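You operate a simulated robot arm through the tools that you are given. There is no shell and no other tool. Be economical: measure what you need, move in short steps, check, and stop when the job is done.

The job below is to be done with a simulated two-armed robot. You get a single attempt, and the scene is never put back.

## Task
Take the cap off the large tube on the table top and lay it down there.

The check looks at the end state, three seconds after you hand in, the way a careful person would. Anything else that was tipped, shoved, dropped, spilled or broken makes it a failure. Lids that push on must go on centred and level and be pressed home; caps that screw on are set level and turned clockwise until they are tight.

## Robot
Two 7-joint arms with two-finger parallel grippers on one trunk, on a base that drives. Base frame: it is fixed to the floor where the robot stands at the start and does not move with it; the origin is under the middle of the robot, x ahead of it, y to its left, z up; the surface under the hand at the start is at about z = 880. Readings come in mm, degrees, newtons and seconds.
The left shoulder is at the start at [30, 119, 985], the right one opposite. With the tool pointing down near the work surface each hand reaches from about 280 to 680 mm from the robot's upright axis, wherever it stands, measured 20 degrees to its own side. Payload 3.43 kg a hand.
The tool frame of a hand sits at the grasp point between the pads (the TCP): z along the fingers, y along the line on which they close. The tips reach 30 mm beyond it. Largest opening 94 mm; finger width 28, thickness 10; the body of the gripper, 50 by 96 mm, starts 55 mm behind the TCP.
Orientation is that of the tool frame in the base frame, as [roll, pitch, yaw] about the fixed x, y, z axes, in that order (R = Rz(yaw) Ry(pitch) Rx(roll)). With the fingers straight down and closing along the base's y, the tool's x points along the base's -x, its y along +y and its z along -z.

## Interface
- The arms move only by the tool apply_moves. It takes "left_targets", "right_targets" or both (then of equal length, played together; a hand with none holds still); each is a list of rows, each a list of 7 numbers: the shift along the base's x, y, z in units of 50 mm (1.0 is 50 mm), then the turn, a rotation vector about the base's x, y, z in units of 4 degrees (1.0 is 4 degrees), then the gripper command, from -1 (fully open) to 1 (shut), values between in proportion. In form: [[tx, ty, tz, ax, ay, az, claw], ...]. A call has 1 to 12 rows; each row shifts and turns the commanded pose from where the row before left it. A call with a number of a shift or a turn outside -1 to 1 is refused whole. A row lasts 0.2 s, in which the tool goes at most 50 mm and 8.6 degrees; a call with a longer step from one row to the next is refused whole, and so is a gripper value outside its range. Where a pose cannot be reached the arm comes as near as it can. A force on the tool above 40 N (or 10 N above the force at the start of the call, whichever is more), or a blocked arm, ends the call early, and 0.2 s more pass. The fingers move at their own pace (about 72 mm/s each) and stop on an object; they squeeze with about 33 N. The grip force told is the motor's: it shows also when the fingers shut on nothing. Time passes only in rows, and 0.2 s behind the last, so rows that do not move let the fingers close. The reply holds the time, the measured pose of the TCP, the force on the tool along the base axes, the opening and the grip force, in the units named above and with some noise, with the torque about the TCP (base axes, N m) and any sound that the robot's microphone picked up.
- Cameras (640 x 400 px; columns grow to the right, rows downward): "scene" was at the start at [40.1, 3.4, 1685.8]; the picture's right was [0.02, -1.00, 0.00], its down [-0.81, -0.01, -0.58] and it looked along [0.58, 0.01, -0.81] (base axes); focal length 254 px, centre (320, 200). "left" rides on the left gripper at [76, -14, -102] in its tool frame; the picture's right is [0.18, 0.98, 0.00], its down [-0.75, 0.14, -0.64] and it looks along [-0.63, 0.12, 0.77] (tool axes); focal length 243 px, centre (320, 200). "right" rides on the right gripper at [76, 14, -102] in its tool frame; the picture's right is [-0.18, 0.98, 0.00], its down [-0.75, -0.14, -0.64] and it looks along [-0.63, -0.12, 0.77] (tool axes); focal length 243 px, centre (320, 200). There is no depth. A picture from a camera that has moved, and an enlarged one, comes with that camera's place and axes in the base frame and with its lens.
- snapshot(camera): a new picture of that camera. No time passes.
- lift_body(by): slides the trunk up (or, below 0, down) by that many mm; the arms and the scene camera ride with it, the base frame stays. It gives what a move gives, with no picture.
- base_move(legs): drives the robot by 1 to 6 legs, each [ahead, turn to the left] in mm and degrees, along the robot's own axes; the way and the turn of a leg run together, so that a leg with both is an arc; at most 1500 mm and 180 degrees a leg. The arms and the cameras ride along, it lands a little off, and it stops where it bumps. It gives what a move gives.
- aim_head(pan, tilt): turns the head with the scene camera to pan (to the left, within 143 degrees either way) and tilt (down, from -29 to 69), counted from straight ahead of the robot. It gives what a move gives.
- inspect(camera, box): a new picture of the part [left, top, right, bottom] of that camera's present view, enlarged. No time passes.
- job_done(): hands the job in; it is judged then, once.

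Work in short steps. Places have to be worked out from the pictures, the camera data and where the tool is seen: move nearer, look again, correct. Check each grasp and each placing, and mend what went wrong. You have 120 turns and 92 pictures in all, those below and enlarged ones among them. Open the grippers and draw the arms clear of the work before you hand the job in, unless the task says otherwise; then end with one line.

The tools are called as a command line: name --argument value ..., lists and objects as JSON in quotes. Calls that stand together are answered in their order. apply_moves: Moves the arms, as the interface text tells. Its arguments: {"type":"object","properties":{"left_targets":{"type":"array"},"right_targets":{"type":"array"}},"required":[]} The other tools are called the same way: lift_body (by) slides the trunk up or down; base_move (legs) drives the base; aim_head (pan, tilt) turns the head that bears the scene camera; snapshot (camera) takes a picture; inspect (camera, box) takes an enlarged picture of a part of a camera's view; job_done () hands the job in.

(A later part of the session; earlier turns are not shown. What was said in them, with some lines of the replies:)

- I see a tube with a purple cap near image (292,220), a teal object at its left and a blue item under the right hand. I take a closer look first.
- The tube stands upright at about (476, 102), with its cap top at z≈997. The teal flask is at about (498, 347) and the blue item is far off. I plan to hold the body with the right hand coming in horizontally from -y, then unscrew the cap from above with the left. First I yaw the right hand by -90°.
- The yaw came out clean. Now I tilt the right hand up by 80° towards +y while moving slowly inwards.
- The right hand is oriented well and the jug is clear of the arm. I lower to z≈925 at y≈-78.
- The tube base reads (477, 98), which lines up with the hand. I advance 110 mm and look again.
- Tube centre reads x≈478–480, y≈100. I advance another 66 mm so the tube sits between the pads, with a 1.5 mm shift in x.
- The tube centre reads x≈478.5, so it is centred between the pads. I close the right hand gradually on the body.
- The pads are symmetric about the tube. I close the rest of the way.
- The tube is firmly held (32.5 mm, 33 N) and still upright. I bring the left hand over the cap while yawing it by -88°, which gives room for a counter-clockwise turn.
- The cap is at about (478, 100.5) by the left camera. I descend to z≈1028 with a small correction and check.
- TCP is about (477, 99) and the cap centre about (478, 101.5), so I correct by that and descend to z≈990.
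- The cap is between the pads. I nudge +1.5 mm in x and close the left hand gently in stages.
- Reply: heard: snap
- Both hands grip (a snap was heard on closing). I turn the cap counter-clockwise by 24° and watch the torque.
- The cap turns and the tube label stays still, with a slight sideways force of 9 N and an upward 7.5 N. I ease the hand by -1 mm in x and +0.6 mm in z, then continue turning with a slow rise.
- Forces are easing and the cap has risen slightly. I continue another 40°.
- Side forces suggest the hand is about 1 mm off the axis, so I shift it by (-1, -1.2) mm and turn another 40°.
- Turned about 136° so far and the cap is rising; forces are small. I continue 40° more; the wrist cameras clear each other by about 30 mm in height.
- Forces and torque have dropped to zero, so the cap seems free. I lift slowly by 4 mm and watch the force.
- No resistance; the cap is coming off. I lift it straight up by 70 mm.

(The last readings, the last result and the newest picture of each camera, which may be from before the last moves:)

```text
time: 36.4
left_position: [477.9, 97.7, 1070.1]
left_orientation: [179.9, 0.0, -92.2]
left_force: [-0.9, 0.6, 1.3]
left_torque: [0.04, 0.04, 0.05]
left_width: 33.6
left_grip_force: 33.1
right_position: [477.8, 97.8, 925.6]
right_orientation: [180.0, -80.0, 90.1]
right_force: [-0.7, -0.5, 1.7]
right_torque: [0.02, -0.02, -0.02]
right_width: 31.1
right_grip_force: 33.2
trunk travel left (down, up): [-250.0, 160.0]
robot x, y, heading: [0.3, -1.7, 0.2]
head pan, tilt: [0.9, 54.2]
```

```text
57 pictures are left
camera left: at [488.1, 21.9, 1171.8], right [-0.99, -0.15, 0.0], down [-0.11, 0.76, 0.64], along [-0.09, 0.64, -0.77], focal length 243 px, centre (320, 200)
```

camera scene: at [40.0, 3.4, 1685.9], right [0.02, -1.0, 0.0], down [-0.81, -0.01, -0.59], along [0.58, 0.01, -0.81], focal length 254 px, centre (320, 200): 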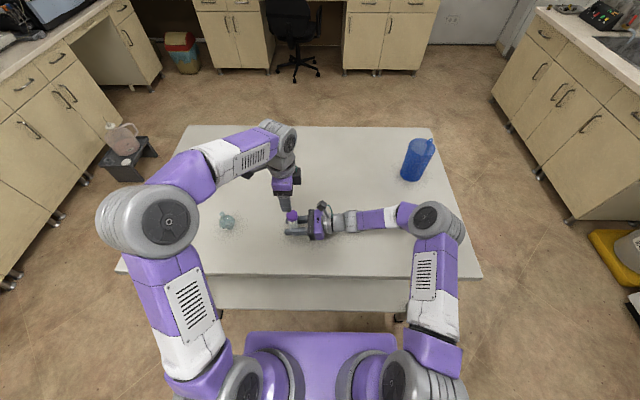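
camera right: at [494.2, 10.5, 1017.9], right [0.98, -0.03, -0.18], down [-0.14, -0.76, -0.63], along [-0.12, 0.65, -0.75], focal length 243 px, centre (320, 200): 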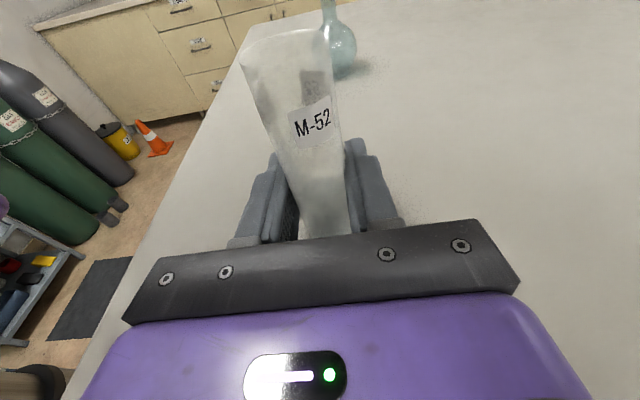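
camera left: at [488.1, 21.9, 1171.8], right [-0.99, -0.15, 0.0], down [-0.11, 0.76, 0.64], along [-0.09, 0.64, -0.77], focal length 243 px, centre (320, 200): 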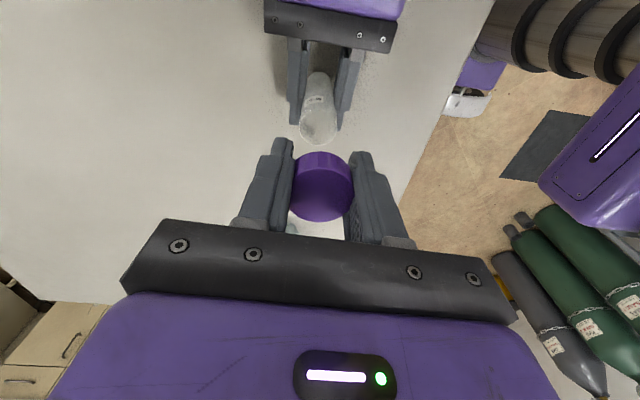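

The cap is off, but the fingertips stick out about 15 mm below it, so it would drop when laid down. I set it loosely back on the held tube mouth so I can regrip it nearer the fingertips.

apply_moves --left_targets '[[0, 0, -0.4, 0, 0, 0, 1], [0, 0, -0.4, 0, 0, 0, 1], [0, 0, -0.3, 0, 0, 0, 1], [0, 0, -0.2, 0, 0, 0, 1], [0, 0, -0.06, 0, 0, 0, 1], [0, 0, -0.06, 0, 0, 0, 1], [0, 0, -0.03, 0, 0, 0, 1]]'

inspect --camera "right" --box '[200, 0, 440, 150]'

```text
time: 38.0
left_position: [477.4, 99.8, 996.6]
left_orientation: [-180.0, 0.0, -92.2]
left_force: [0.2, 0.0, -0.3]
left_torque: [0.01, 0.01, 0.02]
left_width: 33.4
left_grip_force: 33.4
right_position: [478.6, 98.6, 926.0]
right_orientation: [180.0, -80.0, 90.1]
right_force: [-0.7, 0.7, 0.7]
right_torque: [0.04, -0.01, 0.03]
right_width: 30.7
right_grip_force: 32.9
trunk travel left (down, up): [-250.0, 160.0]
robot x, y, heading: [-2.8, 1.4, 0.1]
head pan, tilt: [0.9, 54.2]
```

```text
2.67 times, centred on (320, 75) of right
camera zoom: at [494.3, 10.5, 1017.9], right [0.98, -0.03, -0.18], down [-0.14, -0.76, -0.63], along [-0.12, 0.65, -0.75], focal length 647 px, centre (320, 533)
```

zoom: 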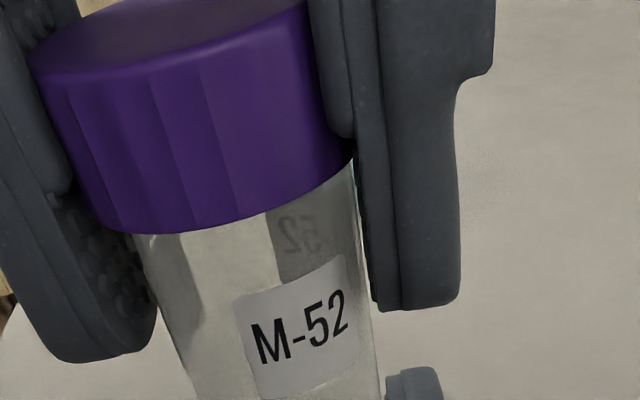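

The cap sits over the mouth with no load. I open the left hand, then rise 15 mm.

apply_moves --left_targets '[[0, 0, 0, 0, 0, 0, 0.1], [0, 0, 0, 0, 0, 0, -0.05], [0, 0, 0, 0, 0, 0, -0.1], [0, 0, 0.15, 0, 0, 0, -0.1], [0, 0, 0.15, 0, 0, 0, -0.1]]'

inspect --camera "right" --box '[200, 0, 440, 150]'

inspect --camera "left" --box '[200, 90, 440, 240]'

```text
time: 39.2
left_position: [478.3, 99.7, 1010.9]
left_orientation: [-179.9, 0.0, -92.2]
left_force: [-1.1, 0.0, 0.1]
left_torque: [0.02, -0.02, -0.01]
left_width: 51.7
left_grip_force: 0.1
right_position: [478.5, 98.1, 924.3]
right_orientation: [-179.9, -80.0, 89.9]
right_force: [-0.4, -0.2, 0.5]
right_torque: [0.01, 0.01, 0.0]
right_width: 31.1
right_grip_force: 32.5
trunk travel left (down, up): [-250.0, 160.0]
robot x, y, heading: [1.5, 2.9, -0.0]
head pan, tilt: [0.9, 54.2]
```

```text
2.67 times, centred on (320, 75) of right
camera zoom: at [494.3, 10.5, 1017.9], right [0.98, -0.03, -0.18], down [-0.14, -0.76, -0.63], along [-0.12, 0.65, -0.75], focal length 647 px, centre (320, 533)
```

zoom: 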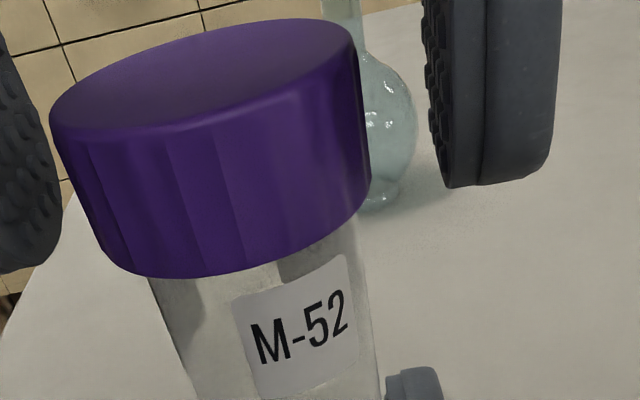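

```text
2.67 times, centred on (320, 165) of left
camera zoom: at [489.1, 22.4, 1113.6], right [-0.99, -0.15, 0.0], down [-0.11, 0.76, 0.64], along [-0.09, 0.64, -0.77], focal length 647 px, centre (320, 293)
```

zoom: 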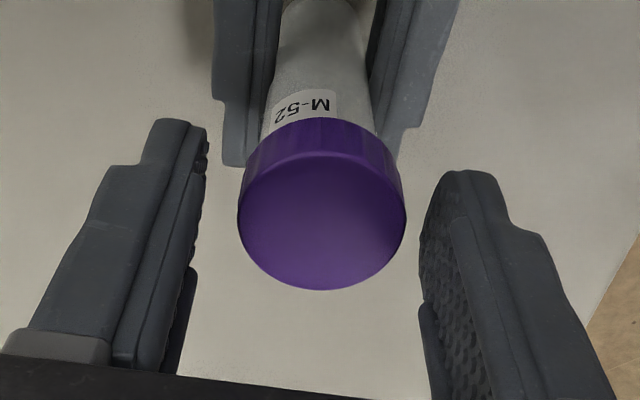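

The cap rests level on the tube and the fingertips are now near its lower rim. I close to regrip.

apply_moves --left_targets '[[0, 0, 0, 0, 0, 0, 0.05], [0, 0, 0, 0, 0, 0, 0.15], [0, 0, 0, 0, 0, 0, 0.25], [0, 0, 0, 0, 0, 0, 0.4], [0, 0, 0, 0, 0, 0, 1], [0, 0, 0, 0, 0, 0, 1]]'

inspect --camera "right" --box '[200, 0, 440, 150]'

```text
time: 40.6
left_position: [477.3, 98.6, 1010.4]
left_orientation: [-180.0, 0.1, -92.2]
left_force: [-0.2, -0.1, -0.3]
left_torque: [-0.03, 0.0, -0.01]
left_width: 32.4
left_grip_force: 33.0
right_position: [478.6, 98.7, 924.7]
right_orientation: [180.0, -80.0, 90.1]
right_force: [0.0, -0.5, -0.6]
right_torque: [0.02, 0.05, 0.02]
right_width: 31.1
right_grip_force: 33.2
trunk travel left (down, up): [-250.0, 160.0]
robot x, y, heading: [-0.7, -0.4, 0.0]
head pan, tilt: [0.9, 54.2]
```

```text
2.67 times, centred on (320, 75) of right
camera zoom: at [494.3, 10.5, 1017.9], right [0.98, -0.03, -0.18], down [-0.14, -0.76, -0.63], along [-0.12, 0.65, -0.75], focal length 647 px, centre (320, 533)
```

zoom: 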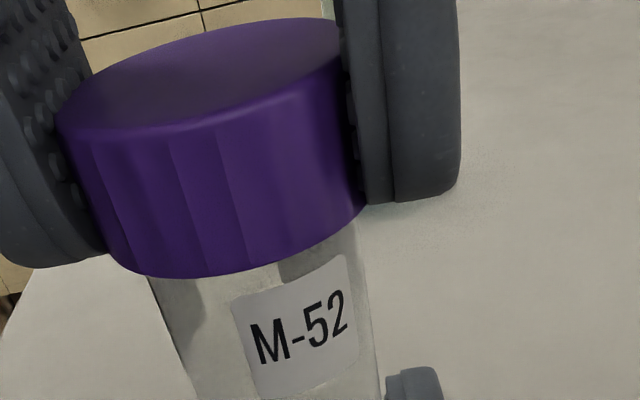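

The tips are level with the cap rim. I lift slowly at first, then higher.

apply_moves --left_targets '[[0, 0, 0.03, 0, 0, 0, 1], [0, 0, 0.05, 0, 0, 0, 1], [0, 0, 0.1, 0, 0, 0, 1], [0, 0, 0.2, 0, 0, 0, 1], [0, 0, 0.4, 0, 0, 0, 1], [0, 0, 0.5, 0, 0, 0, 1]]'

snapshot --camera "right"

snapshot --camera "left"

```text
time: 42.0
left_position: [477.1, 99.6, 1075.3]
left_orientation: [-180.0, -0.1, -92.2]
left_force: [-0.1, 0.0, -0.2]
left_torque: [0.0, 0.02, 0.02]
left_width: 32.3
left_grip_force: 33.6
right_position: [478.2, 98.1, 925.5]
right_orientation: [180.0, -80.0, 90.0]
right_force: [-0.8, -0.4, 1.0]
right_torque: [0.01, 0.04, 0.01]
right_width: 31.0
right_grip_force: 33.1
trunk travel left (down, up): [-250.0, 160.0]
robot x, y, heading: [0.3, -0.8, -0.1]
head pan, tilt: [0.9, 54.2]
```

```text
52 pictures are left
camera right: at [494.1, 10.6, 1017.9], right [0.98, -0.03, -0.18], down [-0.14, -0.76, -0.63], along [-0.12, 0.65, -0.75], focal length 243 px, centre (320, 200)
```

right: 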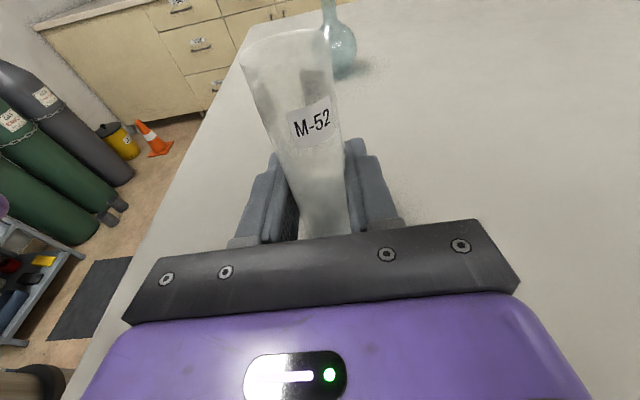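

```text
51 pictures are left
camera left: at [487.7, 22.9, 1177.5], right [-0.99, -0.15, 0.0], down [-0.11, 0.76, 0.64], along [-0.09, 0.64, -0.77], focal length 243 px, centre (320, 200)
```

left: 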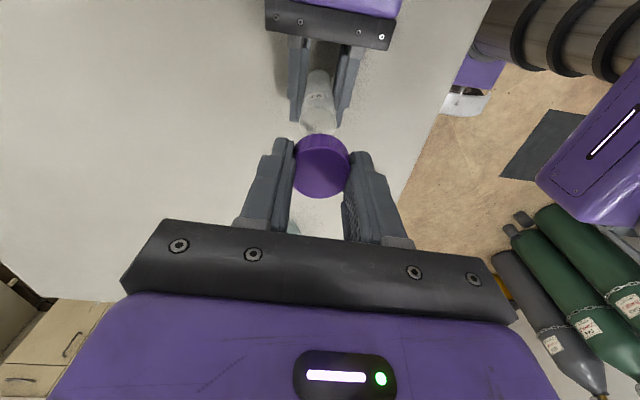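

The cap is held and the tube still stands. I carry the cap to (590, 160), a free spot, staying at height.

apply_moves --left_targets '[[0.4, 0.2, 0, 0, 0, 0, 1], [0.4, 0.2, 0, 0, 0, 0, 1], [0.4, 0.2, 0, 0, 0, 0, 1], [0.4, 0.2, 0, 0, 0, 0, 1], [0.4, 0.2, 0, 0, 0, 0, 1], [0.25, 0.2, 0, 0, 0, 0, 1], [0, 0, -0.5, 0, 0, 0, 1], [0, 0, -0.5, 0, 0, 0, 1], [0, 0, -0.5, 0, 0, 0, 1], [0, 0, -0.5, 0, 0, 0, 1], [0, 0, -0.5, 0, 0, 0, 1]]'

snapshot --camera "left"

snapshot --camera "scene"

```text
time: 44.4
left_position: [590.1, 155.7, 950.7]
left_orientation: [-179.9, 0.0, -92.2]
left_force: [0.2, -0.4, -0.1]
left_torque: [-0.01, 0.01, -0.02]
left_width: 32.4
left_grip_force: 32.7
right_position: [478.7, 98.7, 923.7]
right_orientation: [-179.8, -80.0, 89.9]
right_force: [-0.1, 0.1, 0.0]
right_torque: [-0.01, -0.05, -0.01]
right_width: 31.0
right_grip_force: 32.9
trunk travel left (down, up): [-250.0, 160.0]
robot x, y, heading: [-2.8, -0.0, -0.1]
head pan, tilt: [0.9, 54.2]
```

```text
50 pictures are left
camera left: at [601.6, 79.9, 1053.7], right [-0.99, -0.15, 0.0], down [-0.11, 0.76, 0.64], along [-0.09, 0.64, -0.77], focal length 243 px, centre (320, 200)
```

left: 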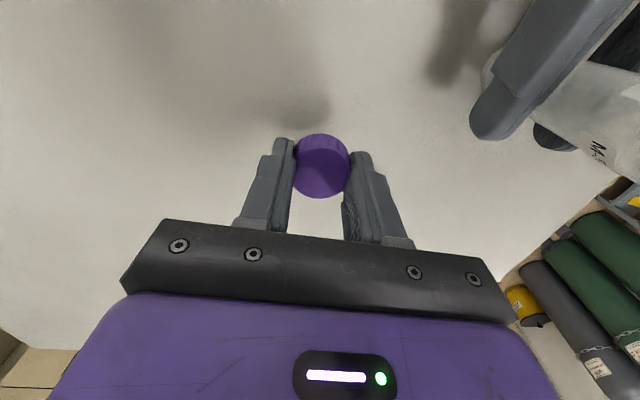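

```text
49 pictures are left
camera scene: at [40.4, 3.3, 1685.8], right [0.02, -1.0, 0.0], down [-0.81, -0.01, -0.58], along [0.58, 0.01, -0.81], focal length 254 px, centre (320, 200)
```

scene: 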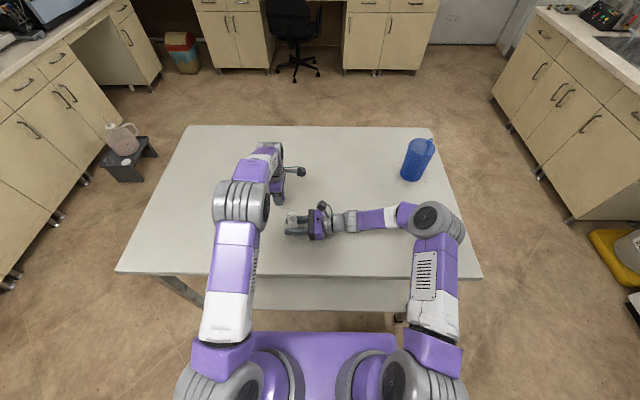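

The arm is over free table. I lower to about z=917, then continue in small steps until contact.

apply_moves --left_targets '[[0, 0, -0.3, 0, 0, 0, 1], [0, 0, -0.2, 0, 0, 0, 1], [0, 0, -0.1, 0, 0, 0, 1], [0, 0, -0.04, 0, 0, 0, 1], [0, 0, -0.03, 0, 0, 0, 1]]'

inspect --camera "right" --box '[280, 0, 520, 150]'

```text
time: 45.6
left_position: [590.2, 157.9, 917.0]
left_orientation: [-179.9, 0.1, -92.1]
left_force: [-0.1, 0.8, -0.2]
left_torque: [0.0, -0.03, 0.0]
left_width: 32.7
left_grip_force: 33.2
right_position: [479.1, 98.9, 925.1]
right_orientation: [-180.0, -79.9, 90.0]
right_force: [0.0, 0.4, 0.6]
right_torque: [0.0, -0.05, -0.01]
right_width: 30.7
right_grip_force: 33.3
trunk travel left (down, up): [-250.0, 160.0]
robot x, y, heading: [-1.5, -0.9, -0.1]
head pan, tilt: [0.9, 54.2]
```

```text
2.67 times, centred on (400, 75) of right
camera zoom: at [494.3, 10.5, 1017.9], right [0.98, -0.03, -0.18], down [-0.14, -0.76, -0.63], along [-0.12, 0.65, -0.75], focal length 647 px, centre (107, 533)
```

zoom: 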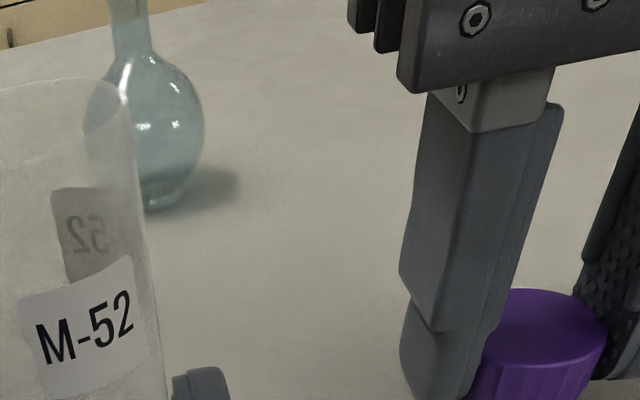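

No contact yet. I step down 1 mm at a time.

apply_moves --left_targets '[[0, 0, -0.02, 0, 0, 0, 1], [0, 0, -0.02, 0, 0, 0, 1], [0, 0, -0.01, 0, 0, 0, 1], [0, 0, 0, 0, 0, 0, 1]]'

inspect --camera "right" --box '[400, 40, 560, 140]'

```text
time: 46.6
left_position: [588.5, 158.6, 914.9]
left_orientation: [180.0, 0.0, -92.2]
left_force: [-0.5, -1.0, -0.3]
left_torque: [0.01, 0.01, -0.02]
left_width: 32.1
left_grip_force: 32.6
right_position: [477.3, 98.3, 925.4]
right_orientation: [-180.0, -80.0, 90.0]
right_force: [-0.1, 0.0, -0.7]
right_torque: [0.01, 0.0, -0.01]
right_width: 30.9
right_grip_force: 33.1
trunk travel left (down, up): [-250.0, 160.0]
robot x, y, heading: [1.0, -0.2, 0.1]
head pan, tilt: [0.9, 54.2]
```

```text
4.00 times, centred on (480, 90) of right
camera zoom: at [494.3, 10.5, 1017.9], right [0.98, -0.03, -0.18], down [-0.14, -0.76, -0.63], along [-0.12, 0.65, -0.75], focal length 970 px, centre (-320, 640)
```

zoom: 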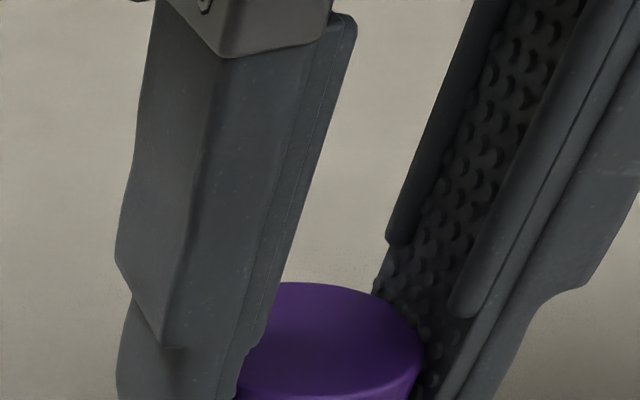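

Still no contact at z≈915. I step on until force appears.

apply_moves --left_targets '[[0, 0, -0.02, 0, 0, 0, 1], [0, 0, -0.01, 0, 0, 0, 1], [0, 0, 0, 0, 0, 0, 1]]'

inspect --camera "right" --box '[400, 80, 560, 180]'

```text
time: 47.4
left_position: [589.8, 158.9, 914.3]
left_orientation: [180.0, 0.0, -92.2]
left_force: [0.0, 0.7, -0.1]
left_torque: [-0.01, 0.01, 0.02]
left_width: 32.7
left_grip_force: 33.4
right_position: [479.4, 97.6, 924.0]
right_orientation: [-180.0, -80.1, 90.0]
right_force: [-0.4, 0.4, 0.3]
right_torque: [0.0, 0.0, -0.01]
right_width: 31.1
right_grip_force: 33.1
trunk travel left (down, up): [-250.0, 160.0]
robot x, y, heading: [-0.9, -3.6, 0.0]
head pan, tilt: [0.9, 54.2]
```

```text
4.00 times, centred on (480, 130) of right
camera zoom: at [494.3, 10.5, 1017.9], right [0.98, -0.03, -0.18], down [-0.14, -0.76, -0.63], along [-0.12, 0.65, -0.75], focal length 970 px, centre (-320, 480)
```

zoom: 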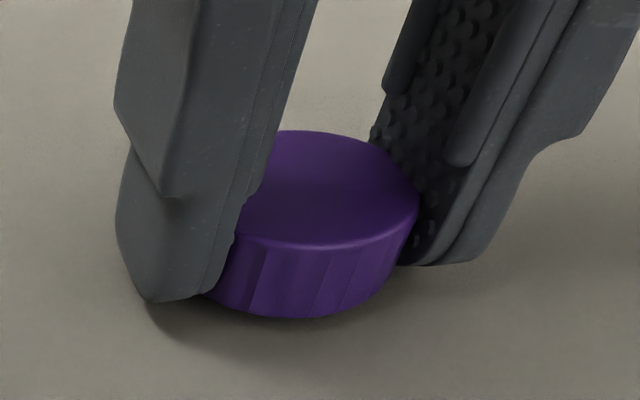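

The rim is just above its shadow, a few mm off the table. I step down a bit further.

apply_moves --left_targets '[[0, 0, -0.02, 0, 0, 0, 1], [0, 0, -0.02, 0, 0, 0, 1], [0, 0, 0, 0, 0, 0, 1]]'

inspect --camera "right" --box '[400, 80, 560, 180]'

```text
time: 48.2
left_position: [590.6, 159.4, 911.0]
left_orientation: [180.0, 0.0, -92.2]
left_force: [-0.5, -0.2, -1.2]
left_torque: [0.0, 0.01, 0.0]
left_width: 32.5
left_grip_force: 33.6
right_position: [478.6, 98.2, 925.4]
right_orientation: [179.9, -80.1, 90.0]
right_force: [-0.7, 0.7, 0.6]
right_torque: [0.0, -0.01, 0.02]
right_width: 31.2
right_grip_force: 33.0
trunk travel left (down, up): [-250.0, 160.0]
robot x, y, heading: [-1.0, -2.3, -0.1]
head pan, tilt: [0.9, 54.2]
```

```text
4.00 times, centred on (480, 130) of right
camera zoom: at [494.3, 10.5, 1017.9], right [0.98, -0.03, -0.18], down [-0.14, -0.76, -0.63], along [-0.12, 0.65, -0.75], focal length 970 px, centre (-320, 480)
```

zoom: 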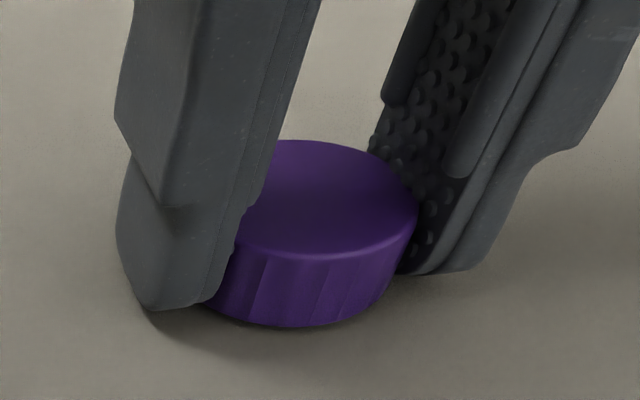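

One or two mm remain; I step down once more with care.

apply_moves --left_targets '[[0, 0, -0.015, 0, 0, 0, 1], [0, 0, -0.01, 0, 0, 0, 1], [0, 0, 0, 0, 0, 0, 1]]'

```text
time: 49.0
left_position: [588.8, 159.8, 909.1]
left_orientation: [-180.0, 0.0, -92.3]
left_force: [-0.1, -0.1, 0.4]
left_torque: [-0.04, 0.0, 0.0]
left_width: 32.8
left_grip_force: 32.9
right_position: [477.9, 98.1, 925.3]
right_orientation: [-179.9, -80.0, 89.9]
right_force: [0.2, 0.5, 0.1]
right_torque: [0.0, 0.0, 0.0]
right_width: 30.9
right_grip_force: 33.0
trunk travel left (down, up): [-250.0, 160.0]
robot x, y, heading: [5.0, -1.9, -0.0]
head pan, tilt: [0.9, 54.2]
```

apply_moves --left_targets '[[0, 0, -0.01, 0, 0, 0, 1], [0, 0, -0.01, 0, 0, 0, 1], [0, 0, 0, 0, 0, 0, 1]]'

inspect --camera "right" --box '[400, 80, 560, 180]'

```text
time: 49.8
left_position: [590.3, 159.2, 909.7]
left_orientation: [-179.9, 0.0, -92.2]
left_force: [-1.3, 1.5, 9.1]
left_torque: [-0.05, 0.22, -0.06]
left_width: 32.4
left_grip_force: 32.9
right_position: [478.7, 97.7, 925.1]
right_orientation: [179.8, -80.0, 90.2]
right_force: [0.5, 0.2, -0.4]
right_torque: [-0.02, -0.01, 0.0]
right_width: 30.9
right_grip_force: 33.3
trunk travel left (down, up): [-250.0, 160.0]
robot x, y, heading: [-4.1, -0.6, 0.1]
head pan, tilt: [0.9, 54.2]
```

```text
4.00 times, centred on (480, 130) of right
camera zoom: at [493.7, 10.5, 1018.2], right [0.98, -0.03, -0.18], down [-0.14, -0.76, -0.63], along [-0.12, 0.65, -0.75], focal length 970 px, centre (-320, 480)
```

zoom: 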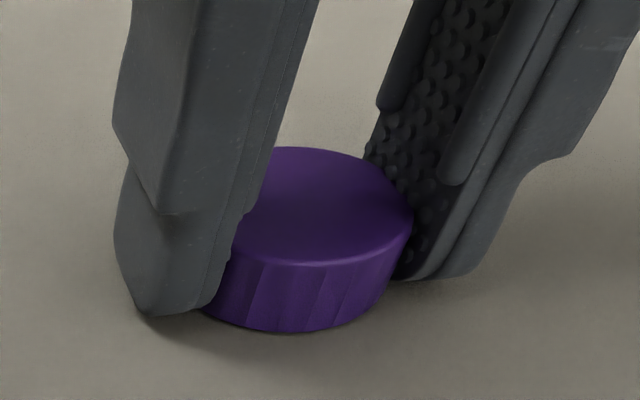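

Contact is made: +9 N upward. I back off 0.5 mm, open the fingers, and rise clear.

apply_moves --left_targets '[[0, 0, 0.01, 0, 0, 0, 1], [0, 0, 0, 0, 0, 0, 0.15], [0, 0, 0.01, 0, 0, 0, 0], [0, 0, 0, 0, 0, 0, -0.2], [0, 0, 0, 0, 0, 0, -0.2], [0, 0, 0.3, 0, 0, 0, -0.2], [0, 0, 0.6, 0, 0, 0, -0.2], [0, 0, 0.8, 0, 0, 0, -0.2], [0, 0, 0.8, 0, 0, 0, -0.2]]'

snapshot --camera "left"

snapshot --camera "right"

```text
time: 51.8
left_position: [588.4, 158.5, 1035.5]
left_orientation: [179.9, 0.0, -92.2]
left_force: [0.1, -0.5, 0.9]
left_torque: [0.01, 0.02, 0.0]
left_width: 56.3
left_grip_force: 0.1
right_position: [478.9, 99.4, 923.9]
right_orientation: [179.8, -80.0, 90.0]
right_force: [-0.7, 0.1, 0.6]
right_torque: [0.03, 0.0, 0.01]
right_width: 31.1
right_grip_force: 32.9
trunk travel left (down, up): [-250.0, 160.0]
robot x, y, heading: [-3.0, -0.3, 0.1]
head pan, tilt: [0.9, 54.2]
```

```text
43 pictures are left
camera left: at [599.4, 82.6, 1137.3], right [-0.99, -0.15, 0.0], down [-0.11, 0.76, 0.64], along [-0.09, 0.64, -0.77], focal length 243 px, centre (320, 200)
```

left: 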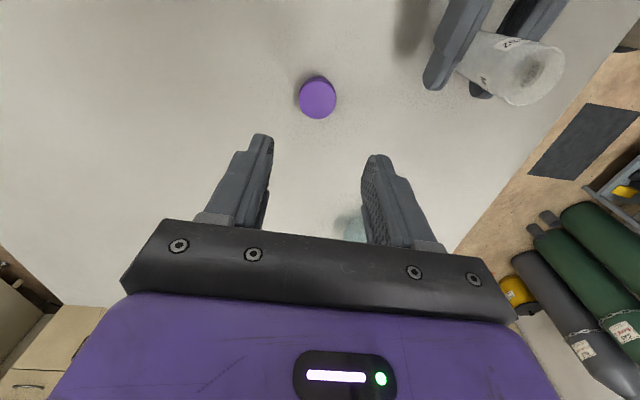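

```text
42 pictures are left
camera right: at [494.0, 10.4, 1017.9], right [0.98, -0.03, -0.18], down [-0.14, -0.76, -0.63], along [-0.12, 0.65, -0.75], focal length 243 px, centre (320, 200)
```

right: 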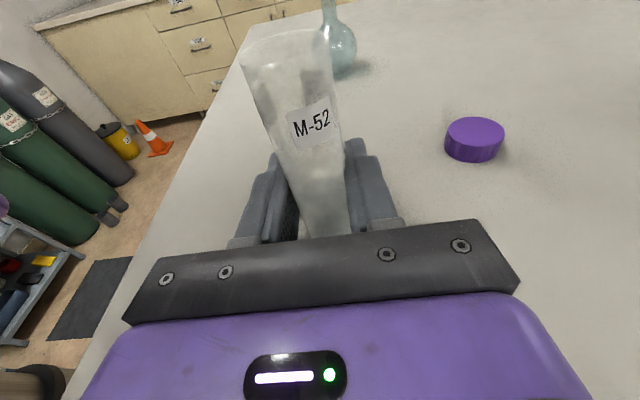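

The cap lies flat on the table and the tube stands. I raise the left hand out of the way and slowly open the right hand.

apply_moves --left_targets '[[0, 0.2, 0.8, 0, 0, 0, -0.2], [0, 0.2, 0.8, 0, 0, 0, -0.2], [0, 0.2, 0.8, 0, 0, 0, -0.2]]'

apply_moves --right_targets '[[0, 0, 0, 0, 0, 0, 0.3], [0, 0, 0, 0, 0, 0, 0.25], [0, 0, 0, 0, 0, 0, 0.2], [0, 0, 0, 0, 0, 0, 0.1], [0, 0, 0, 0, 0, 0, 0.1]]'

snapshot --camera "right"

```text
time: 52.6
left_position: [589.5, 191.0, 1154.5]
left_orientation: [-180.0, -0.1, -92.2]
left_force: [0.3, 0.0, 0.8]
left_torque: [-0.01, 0.02, 0.02]
left_width: 56.2
left_grip_force: 0.0
right_position: [478.9, 98.5, 925.5]
right_orientation: [-179.9, -80.0, 90.1]
right_force: [-1.1, 0.3, -0.4]
right_torque: [0.03, 0.03, 0.0]
right_width: 31.0
right_grip_force: 33.0
trunk travel left (down, up): [-250.0, 160.0]
robot x, y, heading: [2.1, -2.1, -0.2]
head pan, tilt: [0.9, 54.2]
```

```text
time: 53.8
left_position: [590.1, 189.1, 1154.7]
left_orientation: [180.0, 0.0, -92.3]
left_force: [0.3, 0.6, -0.4]
left_torque: [0.01, 0.03, -0.01]
left_width: 56.5
left_grip_force: 0.1
right_position: [478.5, 97.8, 925.4]
right_orientation: [-180.0, -80.0, 90.0]
right_force: [-0.5, 0.3, 0.7]
right_torque: [0.0, 0.03, 0.02]
right_width: 42.2
right_grip_force: 0.1
trunk travel left (down, up): [-250.0, 160.0]
robot x, y, heading: [-0.0, 0.8, 0.2]
head pan, tilt: [0.9, 54.2]
```

```text
41 pictures are left
camera right: at [494.3, 10.5, 1017.9], right [0.98, -0.03, -0.18], down [-0.14, -0.76, -0.63], along [-0.12, 0.65, -0.75], focal length 243 px, centre (320, 200)
```

right: 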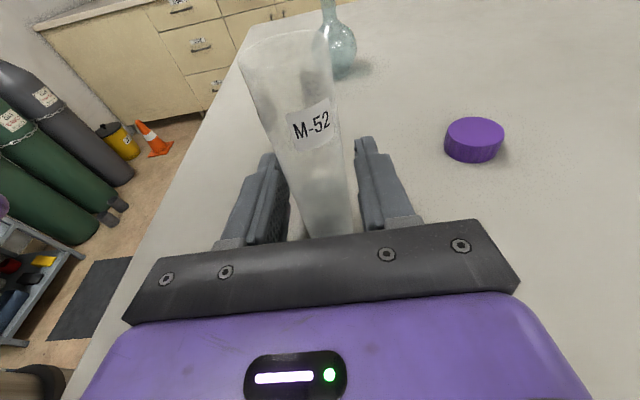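

The tube stands freely. I open fully and withdraw the right hand straight back in -y.

apply_moves --right_targets '[[0, 0, 0, 0, 0, 0, -0.3], [0, 0, 0, 0, 0, 0, -0.8], [0, 0, 0, 0, 0, 0, -1], [0, -0.1, 0, 0, 0, 0, -1], [0, -0.3, 0, 0, 0, 0, -1], [0, -0.5, 0, 0, 0, 0, -1], [0, -0.6, 0, 0, 0, 0, -1], [0, -0.6, 0, 0, 0, 0, -1], [0, -0.6, 0, 0, 0, 0, -1], [0, -0.6, 0.2, 0, 0, 0, -1], [0, 0, 0.6, 0, 0, 0, -1], [0, 0, 0.6, 0, 0, 0, -1]]'

snapshot --camera "right"

snapshot --camera "scene"

```text
time: 56.4
left_position: [590.1, 187.9, 1154.1]
left_orientation: [180.0, -0.1, -92.1]
left_force: [0.0, -1.1, -0.2]
left_torque: [-0.01, 0.02, -0.01]
left_width: 56.5
left_grip_force: 0.1
right_position: [479.5, -69.8, 998.0]
right_orientation: [180.0, -80.0, 90.1]
right_force: [0.7, 0.0, -0.1]
right_torque: [0.01, 0.0, 0.01]
right_width: 94.1
right_grip_force: 0.1
trunk travel left (down, up): [-250.0, 160.0]
robot x, y, heading: [-0.0, 2.5, -0.1]
head pan, tilt: [0.9, 54.2]
```

```text
40 pictures are left
camera right: at [494.9, -156.7, 1090.0], right [0.98, -0.03, -0.18], down [-0.14, -0.76, -0.63], along [-0.12, 0.65, -0.75], focal length 243 px, centre (320, 200)
```

right: 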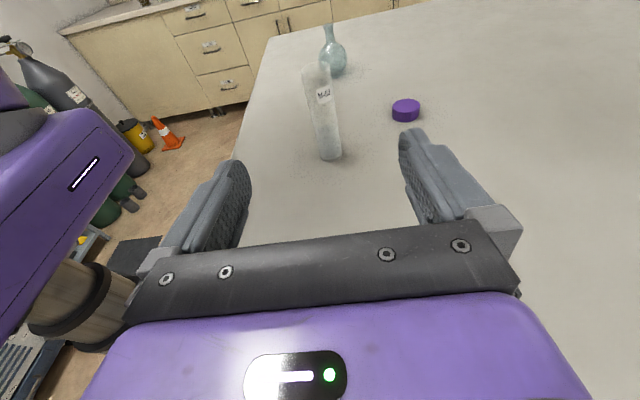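

```text
39 pictures are left
camera scene: at [39.6, 3.4, 1685.9], right [0.02, -1.0, 0.0], down [-0.81, -0.01, -0.59], along [0.59, 0.01, -0.81], focal length 254 px, centre (320, 200)
```

scene: 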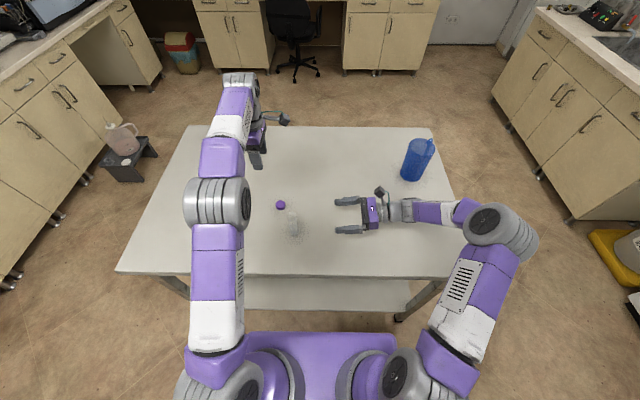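

The tube stands upright and open, the cap lies flat on the table, and the flask and jug are untouched. I open the left hand fully and then hand in.

apply_moves --left_targets '[[0, 0, 0.3, 0, 0, 0, -1], [0, 0, 0.3, 0, 0, 0, -1]]' --right_targets '[[0, -0.3, 0.3, 0, 0, 0, -1], [0, -0.3, 0.3, 0, 0, 0, -1]]'

job_done

```text
time: 57.0
left_position: [589.9, 189.1, 1184.6]
left_orientation: [179.9, -0.1, -92.3]
left_force: [-0.2, 0.0, -0.3]
left_torque: [-0.02, -0.01, 0.0]
left_width: 94.3
left_grip_force: 0.1
right_position: [479.6, -96.9, 1025.8]
right_orientation: [-179.7, -80.0, 89.6]
right_force: [0.4, 0.3, 0.2]
right_torque: [-0.03, -0.02, 0.02]
right_width: 94.1
right_grip_force: 0.1
trunk travel left (down, up): [-250.0, 160.0]
robot x, y, heading: [-3.1, 0.4, -0.1]
head pan, tilt: [0.9, 54.2]
```

```text
The job is handed in.
```

The cap is off the large tube and lies flat on the table; the tube still stands upright, the flask and jug were not touched, and both hands are open and clear.
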